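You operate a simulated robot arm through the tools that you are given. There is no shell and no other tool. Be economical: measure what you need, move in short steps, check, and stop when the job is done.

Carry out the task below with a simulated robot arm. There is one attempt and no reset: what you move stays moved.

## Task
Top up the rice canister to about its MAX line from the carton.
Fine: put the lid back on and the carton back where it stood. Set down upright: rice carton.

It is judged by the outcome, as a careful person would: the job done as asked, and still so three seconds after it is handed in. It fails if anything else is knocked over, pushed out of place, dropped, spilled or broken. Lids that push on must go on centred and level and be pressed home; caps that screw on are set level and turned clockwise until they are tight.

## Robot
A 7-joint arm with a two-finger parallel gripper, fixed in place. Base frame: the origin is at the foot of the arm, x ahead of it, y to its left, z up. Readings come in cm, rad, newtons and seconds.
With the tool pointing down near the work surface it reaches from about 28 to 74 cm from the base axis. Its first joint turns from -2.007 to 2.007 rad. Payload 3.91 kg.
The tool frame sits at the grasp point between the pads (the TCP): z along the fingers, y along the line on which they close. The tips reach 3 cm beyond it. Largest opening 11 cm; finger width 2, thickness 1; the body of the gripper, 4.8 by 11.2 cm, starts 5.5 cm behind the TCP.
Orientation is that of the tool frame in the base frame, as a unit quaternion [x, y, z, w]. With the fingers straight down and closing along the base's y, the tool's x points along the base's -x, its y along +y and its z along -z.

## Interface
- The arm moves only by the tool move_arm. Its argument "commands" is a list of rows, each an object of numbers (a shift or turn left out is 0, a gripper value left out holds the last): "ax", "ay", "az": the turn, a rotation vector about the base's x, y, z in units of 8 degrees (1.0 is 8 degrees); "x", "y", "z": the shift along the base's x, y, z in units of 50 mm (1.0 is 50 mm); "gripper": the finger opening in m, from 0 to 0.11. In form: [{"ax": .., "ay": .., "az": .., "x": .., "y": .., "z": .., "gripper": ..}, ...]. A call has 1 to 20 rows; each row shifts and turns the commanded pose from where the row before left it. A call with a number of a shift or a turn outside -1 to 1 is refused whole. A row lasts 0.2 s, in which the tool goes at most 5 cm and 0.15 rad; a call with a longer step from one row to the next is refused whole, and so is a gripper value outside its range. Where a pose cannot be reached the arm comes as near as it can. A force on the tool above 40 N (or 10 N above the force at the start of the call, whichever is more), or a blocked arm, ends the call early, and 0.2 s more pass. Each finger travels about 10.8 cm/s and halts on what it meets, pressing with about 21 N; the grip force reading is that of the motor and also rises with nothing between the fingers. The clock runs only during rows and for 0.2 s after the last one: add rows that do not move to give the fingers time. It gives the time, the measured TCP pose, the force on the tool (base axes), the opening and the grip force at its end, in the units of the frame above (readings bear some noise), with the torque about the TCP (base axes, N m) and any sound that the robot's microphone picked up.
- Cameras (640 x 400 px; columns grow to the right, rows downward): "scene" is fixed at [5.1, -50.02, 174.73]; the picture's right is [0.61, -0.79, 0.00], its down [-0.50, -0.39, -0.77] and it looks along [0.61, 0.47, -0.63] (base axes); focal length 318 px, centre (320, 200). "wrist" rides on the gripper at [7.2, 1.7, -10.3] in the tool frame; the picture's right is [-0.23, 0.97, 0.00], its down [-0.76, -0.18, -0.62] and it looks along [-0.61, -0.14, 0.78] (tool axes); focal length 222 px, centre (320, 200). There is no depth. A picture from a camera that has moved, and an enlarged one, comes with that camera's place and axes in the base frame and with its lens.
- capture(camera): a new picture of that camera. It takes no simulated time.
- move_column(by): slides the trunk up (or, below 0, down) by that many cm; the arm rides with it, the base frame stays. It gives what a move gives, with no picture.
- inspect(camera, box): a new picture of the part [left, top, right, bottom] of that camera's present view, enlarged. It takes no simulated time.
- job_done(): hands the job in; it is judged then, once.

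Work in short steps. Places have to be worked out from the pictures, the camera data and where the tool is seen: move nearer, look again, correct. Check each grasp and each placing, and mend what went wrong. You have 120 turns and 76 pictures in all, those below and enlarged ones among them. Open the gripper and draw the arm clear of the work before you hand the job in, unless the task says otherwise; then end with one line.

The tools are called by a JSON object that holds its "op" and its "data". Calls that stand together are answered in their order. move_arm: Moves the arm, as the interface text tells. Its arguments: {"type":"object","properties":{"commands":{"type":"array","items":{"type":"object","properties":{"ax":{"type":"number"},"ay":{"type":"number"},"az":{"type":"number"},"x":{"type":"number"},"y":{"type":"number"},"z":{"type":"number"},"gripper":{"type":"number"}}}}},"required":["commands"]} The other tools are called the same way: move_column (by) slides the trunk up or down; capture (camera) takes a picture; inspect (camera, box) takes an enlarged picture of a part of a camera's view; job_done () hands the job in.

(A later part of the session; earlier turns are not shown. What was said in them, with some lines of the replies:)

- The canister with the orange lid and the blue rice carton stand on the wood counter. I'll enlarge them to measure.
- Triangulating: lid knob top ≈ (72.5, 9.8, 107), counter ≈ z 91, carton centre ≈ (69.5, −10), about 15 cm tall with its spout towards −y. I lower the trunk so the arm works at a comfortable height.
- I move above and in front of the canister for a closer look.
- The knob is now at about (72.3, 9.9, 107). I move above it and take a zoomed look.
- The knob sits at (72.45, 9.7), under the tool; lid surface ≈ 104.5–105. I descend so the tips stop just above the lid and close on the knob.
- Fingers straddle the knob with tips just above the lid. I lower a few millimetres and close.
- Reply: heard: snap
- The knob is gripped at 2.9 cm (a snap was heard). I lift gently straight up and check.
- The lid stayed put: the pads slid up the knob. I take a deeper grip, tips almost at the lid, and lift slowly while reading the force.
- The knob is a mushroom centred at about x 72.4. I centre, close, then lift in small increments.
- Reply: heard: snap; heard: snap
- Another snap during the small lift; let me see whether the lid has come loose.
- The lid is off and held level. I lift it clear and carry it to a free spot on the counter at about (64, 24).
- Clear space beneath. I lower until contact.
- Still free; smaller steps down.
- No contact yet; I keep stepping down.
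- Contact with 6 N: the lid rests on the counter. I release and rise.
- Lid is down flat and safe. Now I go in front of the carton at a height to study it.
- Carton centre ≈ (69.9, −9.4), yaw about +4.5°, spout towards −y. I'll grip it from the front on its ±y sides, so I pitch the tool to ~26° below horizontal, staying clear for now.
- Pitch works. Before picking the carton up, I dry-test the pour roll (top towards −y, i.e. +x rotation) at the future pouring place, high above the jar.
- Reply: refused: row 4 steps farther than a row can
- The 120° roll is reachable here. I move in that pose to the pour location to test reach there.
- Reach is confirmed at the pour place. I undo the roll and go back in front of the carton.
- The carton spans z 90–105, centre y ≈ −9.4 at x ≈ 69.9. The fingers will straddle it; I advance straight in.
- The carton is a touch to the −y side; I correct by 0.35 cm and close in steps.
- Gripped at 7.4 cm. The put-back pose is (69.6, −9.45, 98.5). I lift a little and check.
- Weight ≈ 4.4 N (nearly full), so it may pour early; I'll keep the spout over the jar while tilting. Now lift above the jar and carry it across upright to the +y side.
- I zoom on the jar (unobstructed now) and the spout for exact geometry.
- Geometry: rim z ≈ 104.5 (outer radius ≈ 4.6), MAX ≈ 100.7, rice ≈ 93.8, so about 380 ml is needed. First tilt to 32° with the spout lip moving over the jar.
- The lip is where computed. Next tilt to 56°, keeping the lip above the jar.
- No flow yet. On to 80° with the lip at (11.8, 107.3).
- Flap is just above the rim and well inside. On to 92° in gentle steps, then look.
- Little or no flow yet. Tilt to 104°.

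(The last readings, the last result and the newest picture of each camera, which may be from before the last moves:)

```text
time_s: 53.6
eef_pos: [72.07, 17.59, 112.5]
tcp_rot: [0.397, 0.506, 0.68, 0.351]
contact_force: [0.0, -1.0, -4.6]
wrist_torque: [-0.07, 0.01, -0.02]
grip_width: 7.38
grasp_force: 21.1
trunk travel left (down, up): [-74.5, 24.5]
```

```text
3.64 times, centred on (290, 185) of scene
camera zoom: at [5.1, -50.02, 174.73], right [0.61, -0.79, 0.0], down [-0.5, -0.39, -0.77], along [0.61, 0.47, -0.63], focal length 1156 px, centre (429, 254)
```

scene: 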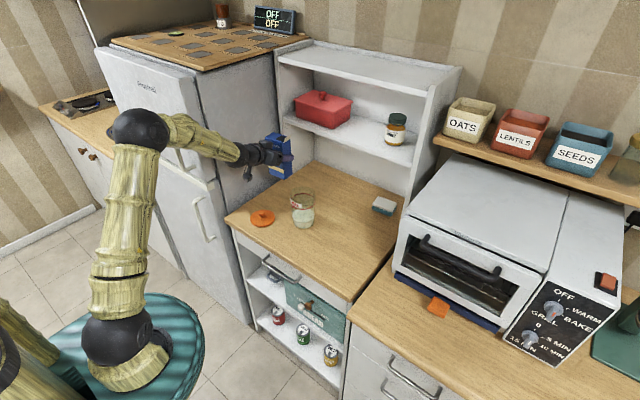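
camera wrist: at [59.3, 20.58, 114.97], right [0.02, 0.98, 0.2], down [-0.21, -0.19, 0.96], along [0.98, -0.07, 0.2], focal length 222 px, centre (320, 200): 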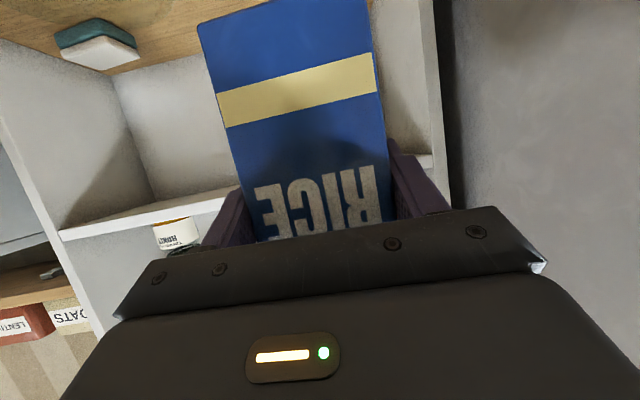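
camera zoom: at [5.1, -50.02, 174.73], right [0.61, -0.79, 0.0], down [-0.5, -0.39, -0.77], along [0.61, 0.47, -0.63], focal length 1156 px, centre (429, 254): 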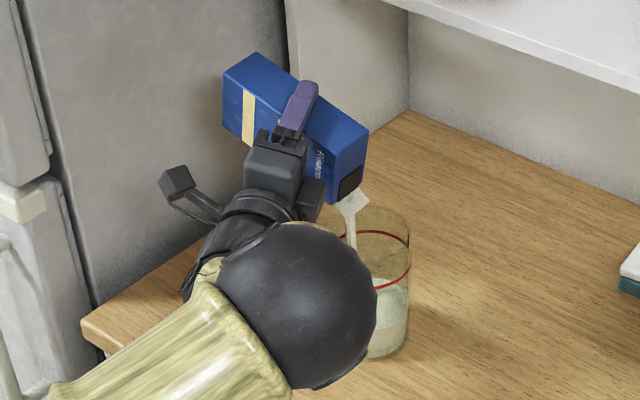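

Rice is flowing in a narrow stream inside the jar, ~1.5 cm off centre to +y/−x. I nudge to centre and hold to see the rate.

{"op": "move_arm", "data": {"commands": [{"y": -0.12, "x": 0.08}, {}, {}, {}]}}

{"op": "inspect", "data": {"camera": "scene", "box": [270, 160, 345, 240]}}

{"op": "capture", "data": {"camera": "wrist"}}

```text
time_s: 54.6
eef_pos: [72.27, 17.05, 112.47]
tcp_rot: [0.398, 0.506, 0.68, 0.351]
contact_force: [0.4, 0.6, -4.5]
wrist_torque: [-0.07, 0.03, -0.03]
grip_width: 7.38
grasp_force: 20.6
trunk travel left (down, up): [-74.5, 24.5]
```

```text
5.00 times, centred on (308, 200) of scene
camera zoom: at [5.1, -50.02, 174.73], right [0.61, -0.79, 0.0], down [-0.5, -0.39, -0.77], along [0.61, 0.47, -0.63], focal length 1590 px, centre (382, 200)
```

zoom: 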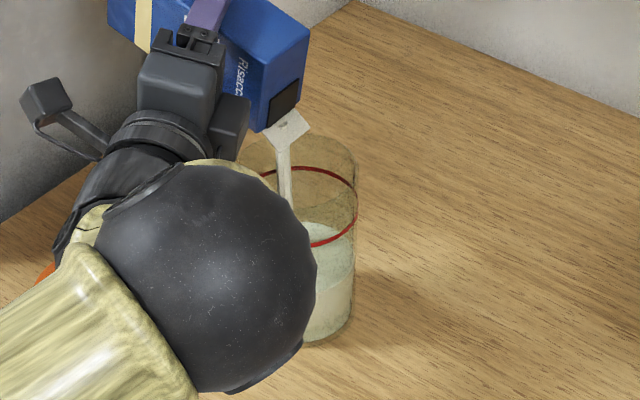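

```text
33 pictures are left
camera wrist: at [59.68, 18.73, 113.6], right [0.03, -0.43, 0.9], down [-0.21, -0.88, -0.42], along [0.98, -0.18, -0.12], focal length 222 px, centre (320, 200)
```

wrist: 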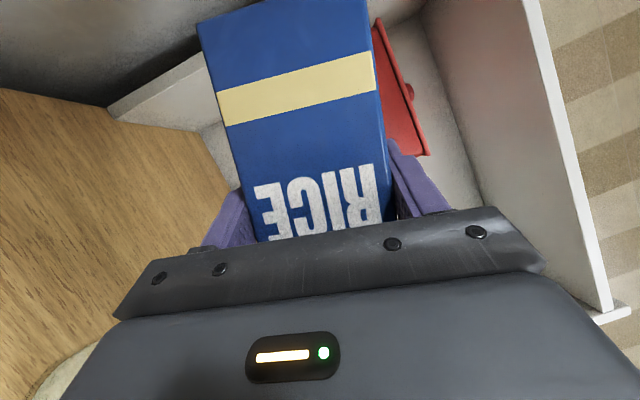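

Stream now centred; level has risen roughly 1.5 cm. I keep holding and watch the fill edge on the right wall.

{"op": "move_arm", "data": {"commands": [{}, {}, {}, {}, {}, {}]}}

{"op": "inspect", "data": {"camera": "scene", "box": [290, 180, 325, 235]}}

```text
time_s: 56.0
eef_pos: [72.24, 17.1, 112.49]
tcp_rot: [0.398, 0.505, 0.68, 0.351]
contact_force: [0.5, 0.3, -4.5]
wrist_torque: [-0.05, 0.03, -0.01]
grip_width: 7.38
grasp_force: 20.9
trunk travel left (down, up): [-74.5, 24.5]
```

```text
7.27 times, centred on (308, 208) of scene
camera zoom: at [5.1, -50.02, 174.73], right [0.61, -0.79, 0.0], down [-0.5, -0.39, -0.77], along [0.61, 0.47, -0.63], focal length 2312 px, centre (411, 146)
```

zoom: 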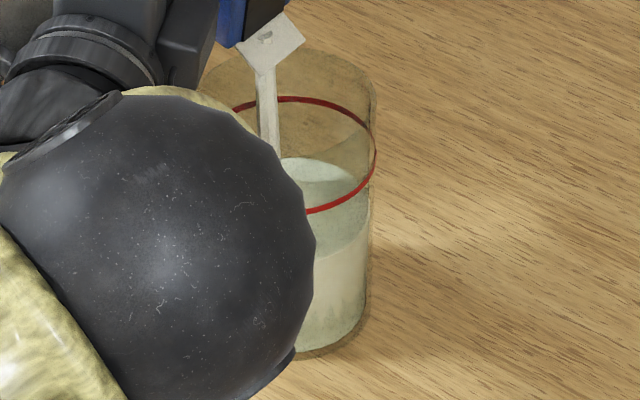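

About 45% of the way to MAX. Hold another ~1.6 s and look.

{"op": "move_arm", "data": {"commands": [{}, {}, {}, {}, {}, {}, {}]}}

{"op": "inspect", "data": {"camera": "scene", "box": [290, 180, 325, 235]}}

```text
time_s: 57.6
eef_pos: [72.32, 17.04, 112.45]
tcp_rot: [0.397, 0.506, 0.68, 0.351]
contact_force: [-0.7, 0.1, -5.3]
wrist_torque: [-0.01, 0.0, 0.0]
grip_width: 7.39
grasp_force: 20.8
trunk travel left (down, up): [-74.5, 24.5]
```

```text
7.27 times, centred on (308, 208) of scene
camera zoom: at [5.1, -50.02, 174.73], right [0.61, -0.79, 0.0], down [-0.5, -0.39, -0.77], along [0.61, 0.47, -0.63], focal length 2312 px, centre (411, 146)
```

zoom: 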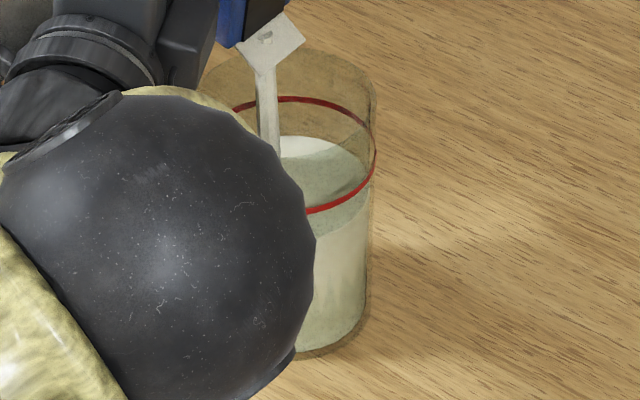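

Remaining rise ≈ 30 px at ~14 px/s. Hold ~1.2 s more, then check.

{"op": "move_arm", "data": {"commands": [{}, {}, {}, {}, {}]}}

{"op": "inspect", "data": {"camera": "scene", "box": [290, 180, 325, 235]}}

```text
time_s: 58.8
eef_pos: [72.26, 17.2, 112.39]
tcp_rot: [0.397, 0.506, 0.68, 0.351]
contact_force: [0.3, -0.3, -4.4]
wrist_torque: [-0.05, 0.0, -0.02]
grip_width: 7.39
grasp_force: 20.6
trunk travel left (down, up): [-74.5, 24.5]
```

```text
7.27 times, centred on (308, 208) of scene
camera zoom: at [5.1, -50.02, 174.73], right [0.61, -0.79, 0.0], down [-0.5, -0.39, -0.77], along [0.61, 0.47, -0.63], focal length 2312 px, centre (411, 146)
```

zoom: 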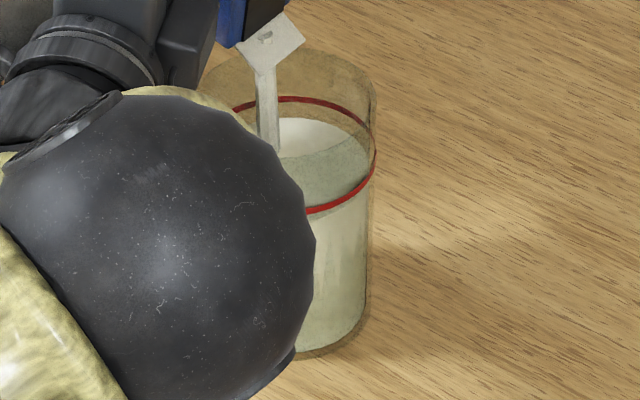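

Almost there (≈ 0.8 s left). Brief hold, then tilt back to 80° keeping the lip over the jar.

{"op": "move_arm", "data": {"commands": [{}, {}, {"ax": -1, "y": 0.11, "z": -0.175}, {"ax": -1, "y": 0.09, "z": -0.175}, {"ax": -1, "y": 0.06, "z": -0.165}, {}]}}

{"op": "inspect", "data": {"camera": "scene", "box": [270, 160, 345, 240]}}

```text
time_s: 60.2
eef_pos: [72.33, 18.27, 109.97]
tcp_rot: [0.316, 0.636, 0.559, 0.427]
contact_force: [0.3, 0.4, -4.4]
wrist_torque: [-0.03, 0.0, 0.0]
grip_width: 7.39
grasp_force: 21.0
trunk travel left (down, up): [-74.5, 24.5]
```

```text
5.00 times, centred on (308, 200) of scene
camera zoom: at [5.1, -50.02, 174.73], right [0.61, -0.79, 0.0], down [-0.5, -0.39, -0.77], along [0.61, 0.47, -0.63], focal length 1590 px, centre (382, 200)
```

zoom: 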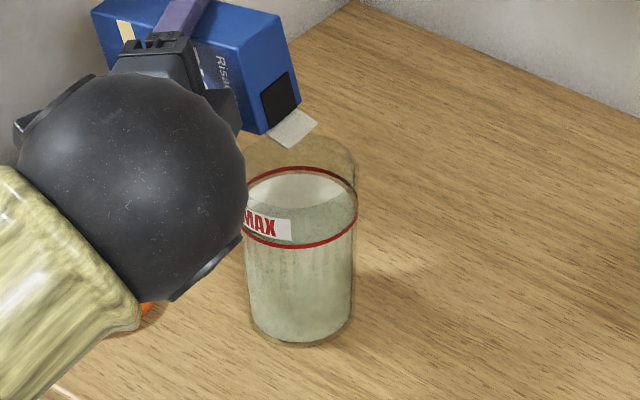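

Level is at the MAX ring and flow has stopped. I reverse the tilt along the same path to upright.

{"op": "move_arm", "data": {"commands": [{"ax": -1, "z": -0.08}, {"ax": -1, "z": -0.08}, {"ax": -1, "z": -0.08}, {"ax": -1, "y": -0.04, "z": 0.12}, {"ax": -1, "y": -0.04, "z": 0.13}, {"ax": -1, "y": -0.04, "z": 0.13}, {"ax": -1, "y": 0.09, "z": 0.33}, {"ax": -1, "y": 0.09, "z": 0.33}, {"ax": -1, "y": 0.09, "z": 0.33}, {"ax": -1, "y": 0.09, "z": 0.34}, {}, {}]}}

{"op": "inspect", "data": {"camera": "scene", "box": [235, 120, 345, 240]}}

```text
time_s: 62.8
eef_pos: [72.05, 19.45, 117.31]
tcp_rot: [-0.033, 0.847, 0.02, 0.529]
contact_force: [0.4, 0.7, -3.8]
wrist_torque: [0.0, 0.05, -0.01]
grip_width: 7.39
grasp_force: 21.1
trunk travel left (down, up): [-74.5, 24.5]
```

```text
3.33 times, centred on (290, 180) of scene
camera zoom: at [5.1, -50.02, 174.73], right [0.61, -0.79, 0.0], down [-0.5, -0.39, -0.77], along [0.61, 0.47, -0.63], focal length 1060 px, centre (420, 267)
```

zoom: 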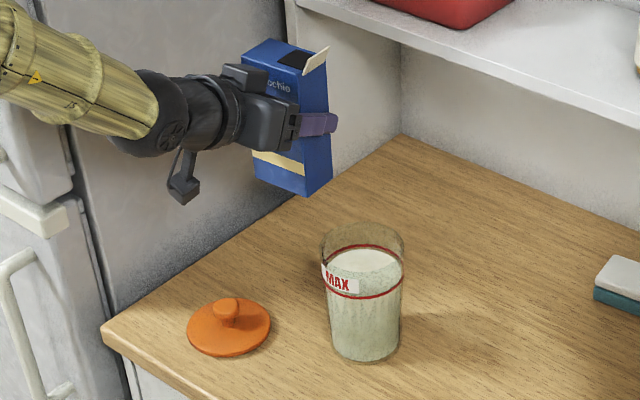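

Level sits at the MAX line, no spill. Now carry the carton back over its original spot.

{"op": "move_arm", "data": {"commands": [{"y": -0.5}, {"y": -0.8}, {"y": -0.8}, {"y": -0.8}, {"y": -0.8}, {"y": -0.8}, {"y": -0.8, "x": -0.25}, {"y": -0.48, "x": -0.24}, {}, {"z": -0.6}, {"z": -0.8}, {"z": -0.8}, {"z": -0.7}, {}]}}

```text
time_s: 65.8
eef_pos: [69.97, -9.26, 102.83]
tcp_rot: [-0.033, 0.847, 0.02, 0.53]
contact_force: [0.3, 0.4, -4.0]
wrist_torque: [-0.01, 0.03, 0.03]
grip_width: 7.4
grasp_force: 20.7
trunk travel left (down, up): [-74.5, 24.5]
```

Small xy correction (−0.3, −0.2), then descend towards z 98.5.

{"op": "move_arm", "data": {"commands": [{"x": -0.05, "y": -0.03, "z": -0.4}, {"z": -0.3}, {"z": -0.08}, {}]}}

{"op": "inspect", "data": {"camera": "scene", "box": [260, 170, 420, 270]}}

```text
time_s: 66.8
eef_pos: [69.67, -9.5, 98.93]
tcp_rot: [-0.032, 0.848, 0.02, 0.529]
contact_force: [-0.1, 0.4, -3.9]
wrist_torque: [-0.01, 0.03, -0.01]
grip_width: 7.41
grasp_force: 21.0
trunk travel left (down, up): [-74.5, 24.5]
```

```text
4.00 times, centred on (340, 220) of scene
camera zoom: at [5.1, -50.02, 174.73], right [0.61, -0.79, 0.0], down [-0.5, -0.39, -0.77], along [0.61, 0.47, -0.63], focal length 1272 px, centre (240, 120)
```

zoom: 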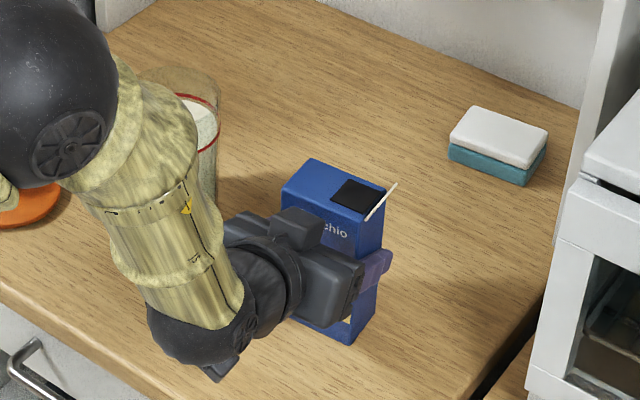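

Nearly down and in the original place. Lower the last few mm until the weight is taken.

{"op": "move_arm", "data": {"commands": [{"z": -0.04}, {"z": -0.03}, {"z": -0.02}, {}]}}

```text
time_s: 67.8
eef_pos: [69.64, -9.41, 98.65]
tcp_rot: [-0.032, 0.846, 0.02, 0.531]
contact_force: [1.2, 0.3, 9.6]
wrist_torque: [0.43, 0.23, -0.03]
grip_width: 7.37
grasp_force: 20.9
trunk travel left (down, up): [-74.5, 24.5]
```

In contact; I relieve the press slightly, open, and check before withdrawing.

{"op": "move_arm", "data": {"commands": [{"z": 0.025}, {}, {"gripper": 0.078}, {"gripper": 0.085}, {"gripper": 0.095}, {"gripper": 0.107}, {}, {}]}}

{"op": "capture", "data": {"camera": "wrist"}}

```text
time_s: 69.6
eef_pos: [69.59, -9.52, 98.52]
tcp_rot: [-0.033, 0.847, 0.021, 0.53]
contact_force: [-0.2, 0.3, -0.3]
wrist_torque: [0.0, -0.01, 0.01]
grip_width: 10.69
grasp_force: 0.1
trunk travel left (down, up): [-74.5, 24.5]
```

```text
26 pictures are left
camera wrist: at [56.94, -8.86, 96.54], right [0.03, 0.98, 0.2], down [-0.21, -0.19, 0.96], along [0.98, -0.07, 0.2], focal length 222 px, centre (320, 200)
```

wrist: 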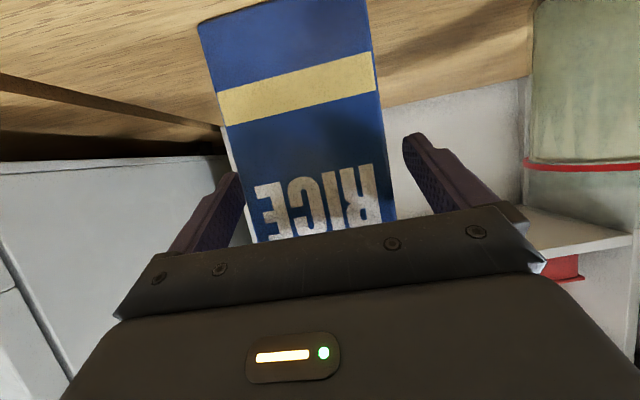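

Carton stands upright in place. Withdraw straight back, rise, and return the tool to pointing straight down.

{"op": "move_arm", "data": {"commands": [{"x": -0.5}, {"x": -0.8}, {"x": -0.8}, {"x": -0.8}, {"z": 0.9}, {"z": 0.9}, {"z": 0.9}, {"z": 0.9}, {"z": 0.6, "az": -0.55}, {}]}}

{"op": "move_arm", "data": {"commands": [{"ay": 1}, {"ay": 1}, {"ay": 1}, {"ay": 1}, {"ay": 1}, {"ay": 1}, {"ay": 1}, {"ay": 1}, {}]}}

{"op": "inspect", "data": {"camera": "scene", "box": [220, 160, 400, 270]}}

```text
time_s: 71.8
eef_pos: [55.06, -9.49, 119.57]
tcp_rot: [0.001, 0.848, 0.0, 0.53]
contact_force: [0.7, -0.1, 0.4]
wrist_torque: [0.02, 0.01, 0.01]
grip_width: 10.69
grasp_force: 0.0
trunk travel left (down, up): [-74.5, 24.5]
```

```text
time_s: 73.8
eef_pos: [55.15, -8.91, 117.63]
tcp_rot: [-0.001, 1.0, -0.001, -0.001]
contact_force: [-0.4, 0.0, -0.4]
wrist_torque: [0.01, 0.0, 0.01]
grip_width: 10.71
grasp_force: 0.0
out of reach, approached as far as the arm can: row 3
trunk travel left (down, up): [-74.5, 24.5]
```

```text
3.56 times, centred on (310, 215) of scene
camera zoom: at [5.1, -50.02, 174.73], right [0.61, -0.79, 0.0], down [-0.5, -0.39, -0.77], along [0.61, 0.47, -0.63], focal length 1130 px, centre (356, 147)
```

zoom: 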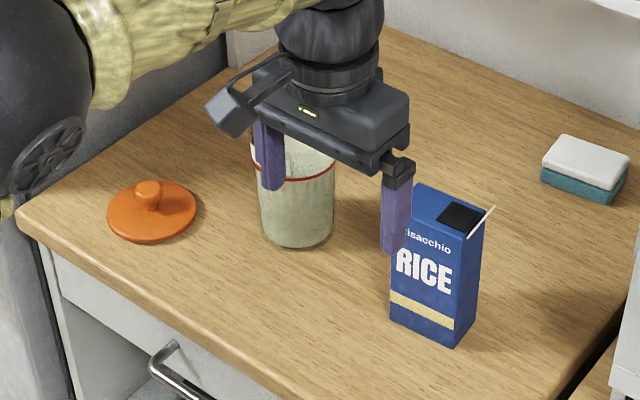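

Tool is vertical again. I go above the lid at (64.06, 23.87).

{"op": "move_arm", "data": {"commands": [{"y": 0.8, "gripper": 0.05}, {"y": 0.9}, {"y": 0.9}, {"y": 0.9}, {"y": 0.9}, {"y": 0.9, "x": 0.3}, {"y": 0.8, "x": 0.5}, {"y": 0.45, "x": 0.6}, {"x": 0.38}, {"z": -0.8}, {"z": -0.8}, {}]}}

{"op": "inspect", "data": {"camera": "wrist", "box": [220, 50, 420, 220]}}

```text
time_s: 76.4
eef_pos: [64.39, 23.97, 109.49]
tcp_rot: [-0.001, 1.0, 0.0, 0.0]
contact_force: [-0.1, 1.1, 0.4]
wrist_torque: [0.0, -0.01, 0.01]
grip_width: 5.01
grasp_force: 0.1
trunk travel left (down, up): [-74.5, 24.5]
```

```text
2.35 times, centred on (320, 135) of wrist
camera zoom: at [57.0, 25.64, 119.78], right [0.23, 0.97, 0.0], down [0.76, -0.18, 0.62], along [0.61, -0.14, -0.78], focal length 523 px, centre (320, 353)
```

zoom: 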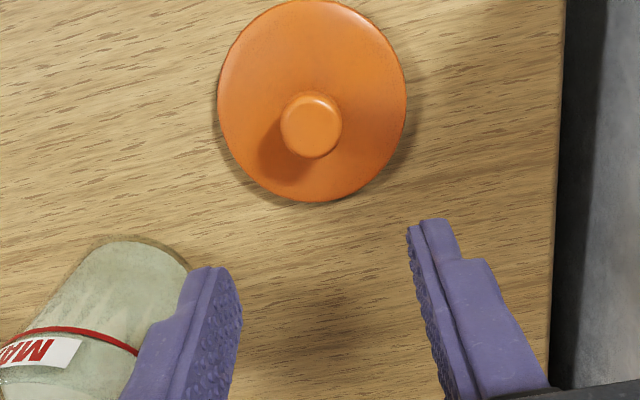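

Knob at ≈ (64.0, 23.7). I adjust and descend over it.

{"op": "move_arm", "data": {"commands": [{"x": -0.05, "y": -0.03, "z": -0.7}, {"z": -0.8}, {"z": -0.8}, {"z": -0.5}, {"z": -0.18}, {}]}}

{"op": "inspect", "data": {"camera": "wrist", "box": [220, 70, 420, 240]}}

```text
time_s: 77.8
eef_pos: [63.95, 23.91, 94.67]
tcp_rot: [0.0, 1.0, -0.001, 0.0]
contact_force: [-0.1, -0.2, -0.2]
wrist_torque: [0.01, -0.02, 0.0]
grip_width: 5.01
grasp_force: 0.0
trunk travel left (down, up): [-74.5, 24.5]
```

```text
2.35 times, centred on (320, 155) of wrist
camera zoom: at [56.58, 25.47, 104.89], right [0.23, 0.97, 0.0], down [0.76, -0.18, 0.62], along [0.61, -0.14, -0.78], focal length 523 px, centre (320, 306)
```

zoom: 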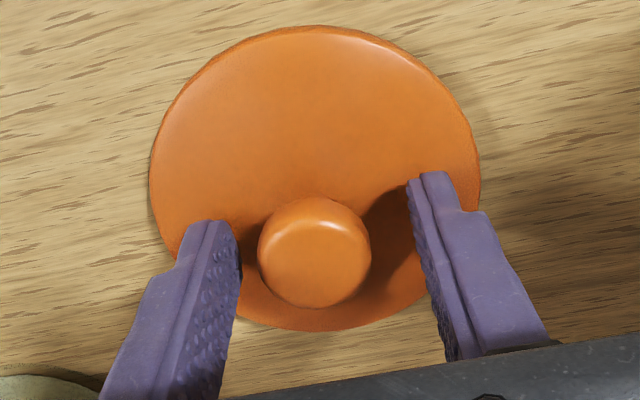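

Knob is ~0.3 cm towards −x of the tool; I correct, close and lift.

{"op": "move_arm", "data": {"commands": [{"x": -0.07, "y": -0.02, "z": -0.06}, {"gripper": 0.02}, {"gripper": 0.0}, {}, {}, {"z": 0.2}, {"z": 0.4}, {"z": 0.8}, {"z": 0.8}, {"z": 0.8}, {"z": 0.8}, {}]}}

{"op": "inspect", "data": {"camera": "scene", "box": [235, 140, 345, 240]}}

```text
time_s: 80.4
eef_pos: [63.58, 23.51, 113.31]
tcp_rot: [0.0, 1.0, 0.0, 0.0]
contact_force: [-0.7, 0.8, -0.2]
wrist_torque: [0.03, 0.04, 0.0]
grip_width: 2.87
grasp_force: 20.5
trunk travel left (down, up): [-74.5, 24.5]
```

```text
4.00 times, centred on (290, 190) of scene
camera zoom: at [5.1, -50.02, 174.73], right [0.61, -0.79, 0.0], down [-0.5, -0.39, -0.77], along [0.61, 0.47, -0.63], focal length 1272 px, centre (440, 240)
```

zoom: 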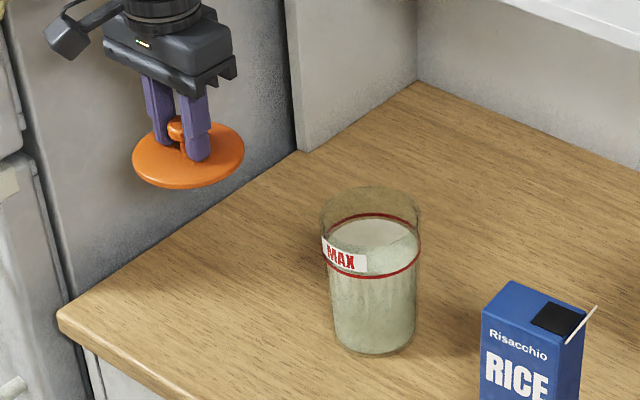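

Lid held level. Carry it above the jar, staying high, then verify alignment.

{"op": "move_arm", "data": {"commands": [{"x": 0.3, "y": -0.4}, {"x": 0.4, "y": -0.6}, {"x": 0.4, "y": -0.6}, {"x": 0.4, "y": -0.6}, {"x": 0.26, "y": -0.54}, {}, {}]}}

{"op": "move_arm", "data": {"commands": [{"z": -0.3}, {"z": -0.3}, {"z": -0.1}, {}]}}

{"op": "inspect", "data": {"camera": "scene", "box": [275, 160, 335, 220]}}

{"op": "inspect", "data": {"camera": "wrist", "box": [220, 50, 420, 220]}}

```text
time_s: 82.0
eef_pos: [72.27, 9.77, 113.31]
tcp_rot: [-0.001, 1.0, 0.0, 0.0]
contact_force: [-0.5, -0.2, -0.1]
wrist_torque: [0.01, 0.03, 0.0]
grip_width: 2.86
grasp_force: 21.6
trunk travel left (down, up): [-74.5, 24.5]
```

```text
time_s: 83.0
eef_pos: [72.5, 9.88, 109.89]
tcp_rot: [0.0, 1.0, 0.0, 0.0]
contact_force: [0.1, -0.6, 0.0]
wrist_torque: [0.04, -0.01, 0.0]
grip_width: 2.84
grasp_force: 20.9
trunk travel left (down, up): [-74.5, 24.5]
```

```text
6.67 times, centred on (305, 190) of scene
camera zoom: at [5.1, -50.02, 174.73], right [0.61, -0.79, 0.0], down [-0.5, -0.39, -0.77], along [0.61, 0.47, -0.63], focal length 2120 px, centre (420, 267)
```

zoom: 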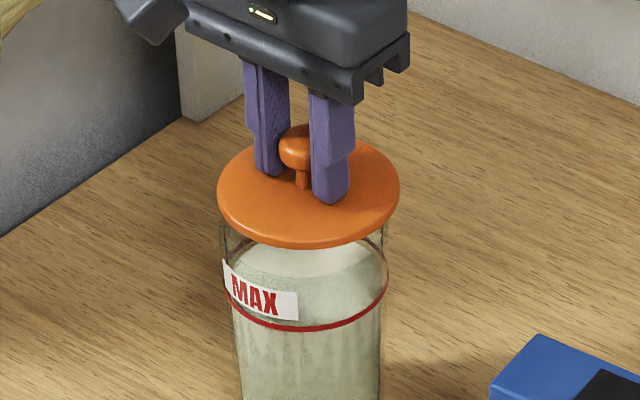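

```text
2.35 times, centred on (320, 135) of wrist
camera zoom: at [65.1, 11.49, 120.14], right [0.23, 0.97, 0.0], down [0.76, -0.18, 0.62], along [0.61, -0.14, -0.78], focal length 523 px, centre (320, 353)
```

zoom: 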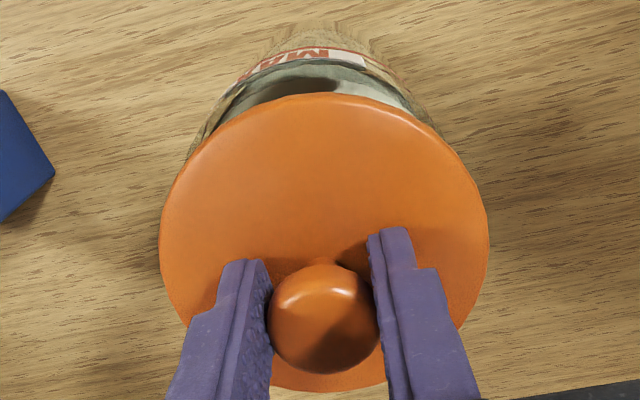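

Compared with the lid's original seated outline, it is ~0.3 cm too far in +x and 0.1 in −y. I correct, lower close to the rim and recheck.

{"op": "move_arm", "data": {"commands": [{"x": -0.055, "y": 0.025}, {"z": -0.1}, {"z": -0.1}, {"z": -0.06}, {}]}}

{"op": "inspect", "data": {"camera": "scene", "box": [275, 160, 335, 220]}}

```text
time_s: 84.2
eef_pos: [71.98, 10.0, 108.45]
tcp_rot: [0.0, 1.0, 0.0, 0.0]
contact_force: [0.6, -0.5, -0.9]
wrist_torque: [-0.02, 0.0, 0.0]
grip_width: 2.88
grasp_force: 21.0
trunk travel left (down, up): [-74.5, 24.5]
```

```text
6.67 times, centred on (305, 190) of scene
camera zoom: at [5.1, -50.02, 174.73], right [0.61, -0.79, 0.0], down [-0.5, -0.39, -0.77], along [0.61, 0.47, -0.63], focal length 2120 px, centre (420, 267)
```

zoom: 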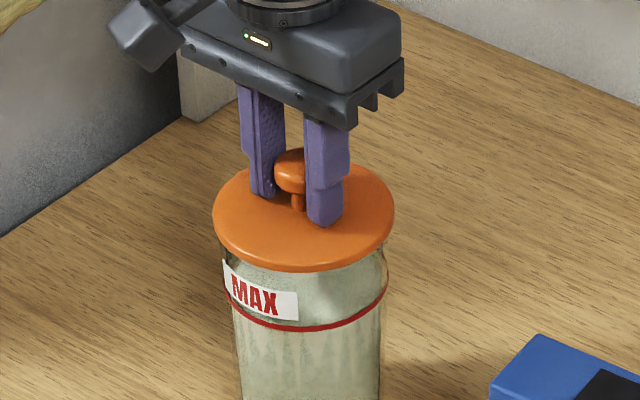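

Outline now matches the original. I press down in small steps, listening for the snap.

{"op": "move_arm", "data": {"commands": [{"z": -0.06}, {"z": -0.06}, {"z": -0.05}, {"z": -0.05}, {}]}}

{"op": "inspect", "data": {"camera": "scene", "box": [275, 160, 335, 220]}}

```text
time_s: 85.4
eef_pos: [71.93, 9.99, 107.84]
tcp_rot: [0.001, 1.0, 0.0, 0.004]
contact_force: [5.1, -3.4, 28.3]
wrist_torque: [-0.02, -0.21, -0.17]
grip_width: 2.9
grasp_force: 21.2
trunk travel left (down, up): [-74.5, 24.5]
heard: snap
```

```text
6.67 times, centred on (305, 190) of scene
camera zoom: at [5.1, -50.02, 174.73], right [0.61, -0.79, 0.0], down [-0.5, -0.39, -0.77], along [0.61, 0.47, -0.63], focal length 2120 px, centre (420, 267)
```

zoom: 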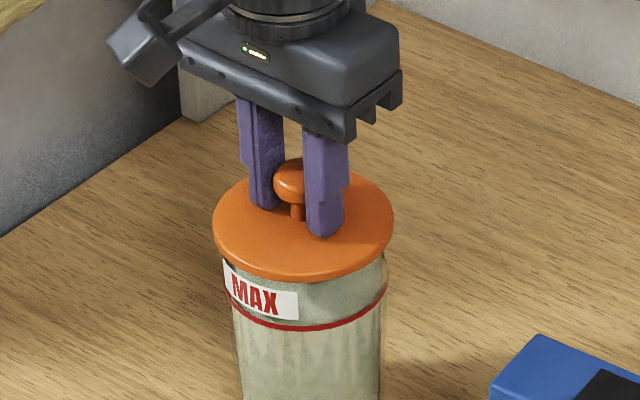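

Snap heard, lid back at its original outline. Release without pulling, then rise and inspect.

{"op": "move_arm", "data": {"commands": [{"gripper": 0.04}, {"gripper": 0.05}, {}, {"z": 0.2}, {"z": 0.5}, {}]}}

{"op": "inspect", "data": {"camera": "scene", "box": [275, 160, 335, 220]}}

{"op": "inspect", "data": {"camera": "wrist", "box": [220, 50, 420, 220]}}

```text
time_s: 86.8
eef_pos: [72.06, 9.98, 111.03]
tcp_rot: [0.0, 1.0, 0.0, -0.001]
contact_force: [0.0, 0.9, -0.9]
wrist_torque: [0.01, -0.02, 0.01]
grip_width: 5.04
grasp_force: 0.1
trunk travel left (down, up): [-74.5, 24.5]
```

```text
6.67 times, centred on (305, 190) of scene
camera zoom: at [5.1, -50.02, 174.73], right [0.61, -0.79, 0.0], down [-0.5, -0.39, -0.77], along [0.61, 0.47, -0.63], focal length 2120 px, centre (420, 267)
```

zoom: 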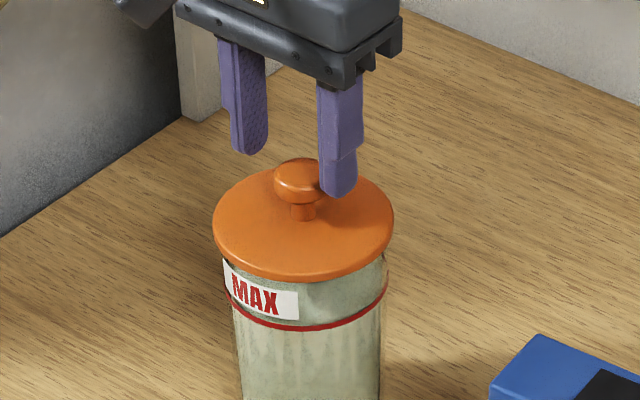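

```text
2.35 times, centred on (320, 135) of wrist
camera zoom: at [64.66, 11.61, 121.25], right [0.23, 0.97, 0.0], down [0.76, -0.18, 0.62], along [0.61, -0.14, -0.78], focal length 523 px, centre (320, 353)
```

zoom: 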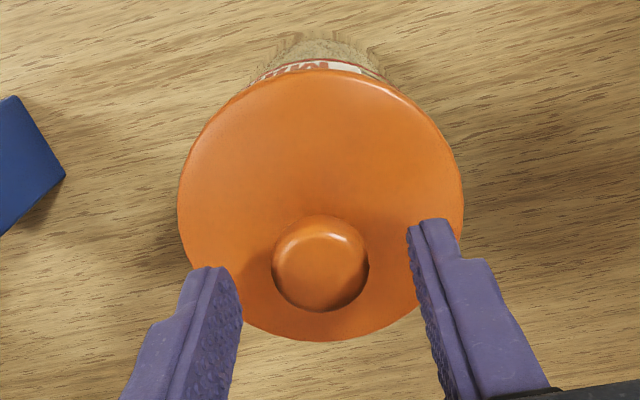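

Lid looks level and centred. For certainty I press on the knob top once with closed fingers.

{"op": "move_arm", "data": {"commands": [{"z": 0.1, "x": 0.06, "y": -0.03}, {"gripper": 0.0}, {}, {}, {"z": -0.15}, {"z": -0.1}, {"z": -0.06}, {"z": -0.05}, {"z": -0.05}]}}

```text
time_s: 88.6
eef_pos: [72.44, 9.94, 110.73]
tcp_rot: [0.0, 1.0, 0.001, 0.009]
contact_force: [-5.1, 0.4, 15.0]
wrist_torque: [0.02, 0.26, -0.02]
grip_width: 0.0
grasp_force: 20.7
trunk travel left (down, up): [-74.5, 24.5]
stopped in row 8: the force on the tool passed its limit at 44 N (the readings are from after the stop); the commanded pose is now the measured one
```

The press passed 40 N with no further snap, so the lid is home. I retreat upward and back, and check everything.

{"op": "move_arm", "data": {"commands": [{"z": 0.3}, {"z": 0.8}, {"z": 0.8}, {"x": -0.8}, {"x": -0.9}, {"x": -0.9}, {"x": -0.9}, {"x": -0.9, "gripper": 0.06}, {"x": -0.9}, {}, {}]}}

{"op": "inspect", "data": {"camera": "scene", "box": [220, 160, 400, 270]}}

{"op": "capture", "data": {"camera": "scene"}}

```text
time_s: 91.0
eef_pos: [44.88, 9.81, 119.62]
tcp_rot: [0.0, 1.0, 0.001, 0.007]
contact_force: [-0.3, -1.0, 0.6]
wrist_torque: [0.01, -0.01, -0.01]
grip_width: 6.01
grasp_force: 0.0
out of reach, approached as far as the arm can: row 3
trunk travel left (down, up): [-74.5, 24.5]
```

```text
3.56 times, centred on (310, 215) of scene
camera zoom: at [5.1, -50.02, 174.73], right [0.61, -0.79, 0.0], down [-0.5, -0.39, -0.77], along [0.61, 0.47, -0.63], focal length 1130 px, centre (356, 147)
```

zoom: 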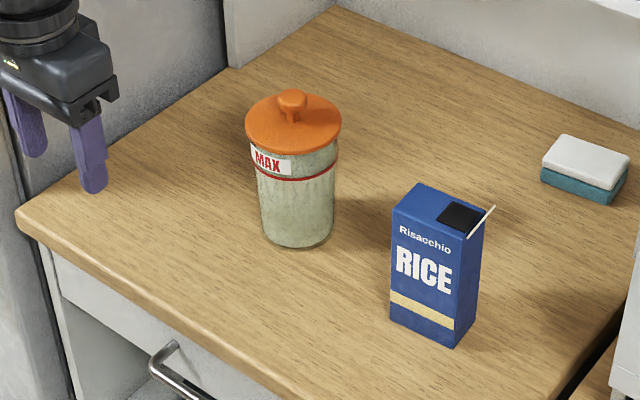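

```text
14 pictures are left
```

scene: 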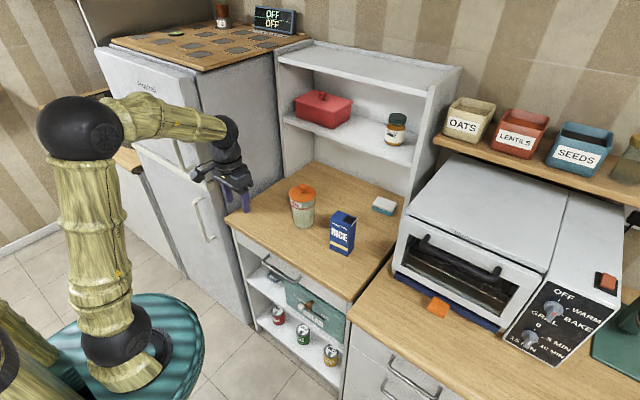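

The canister is at MAX with its lid level and pressed home, the carton is upright where it stood, and nothing else has moved. I hand it in.

{"op": "job_done", "data": {}}

```text
The job is handed in.
```

The rice canister is filled to about its MAX line, its lid is pressed back on, and the carton stands upright where it was, with no spills seen in the final pictures.
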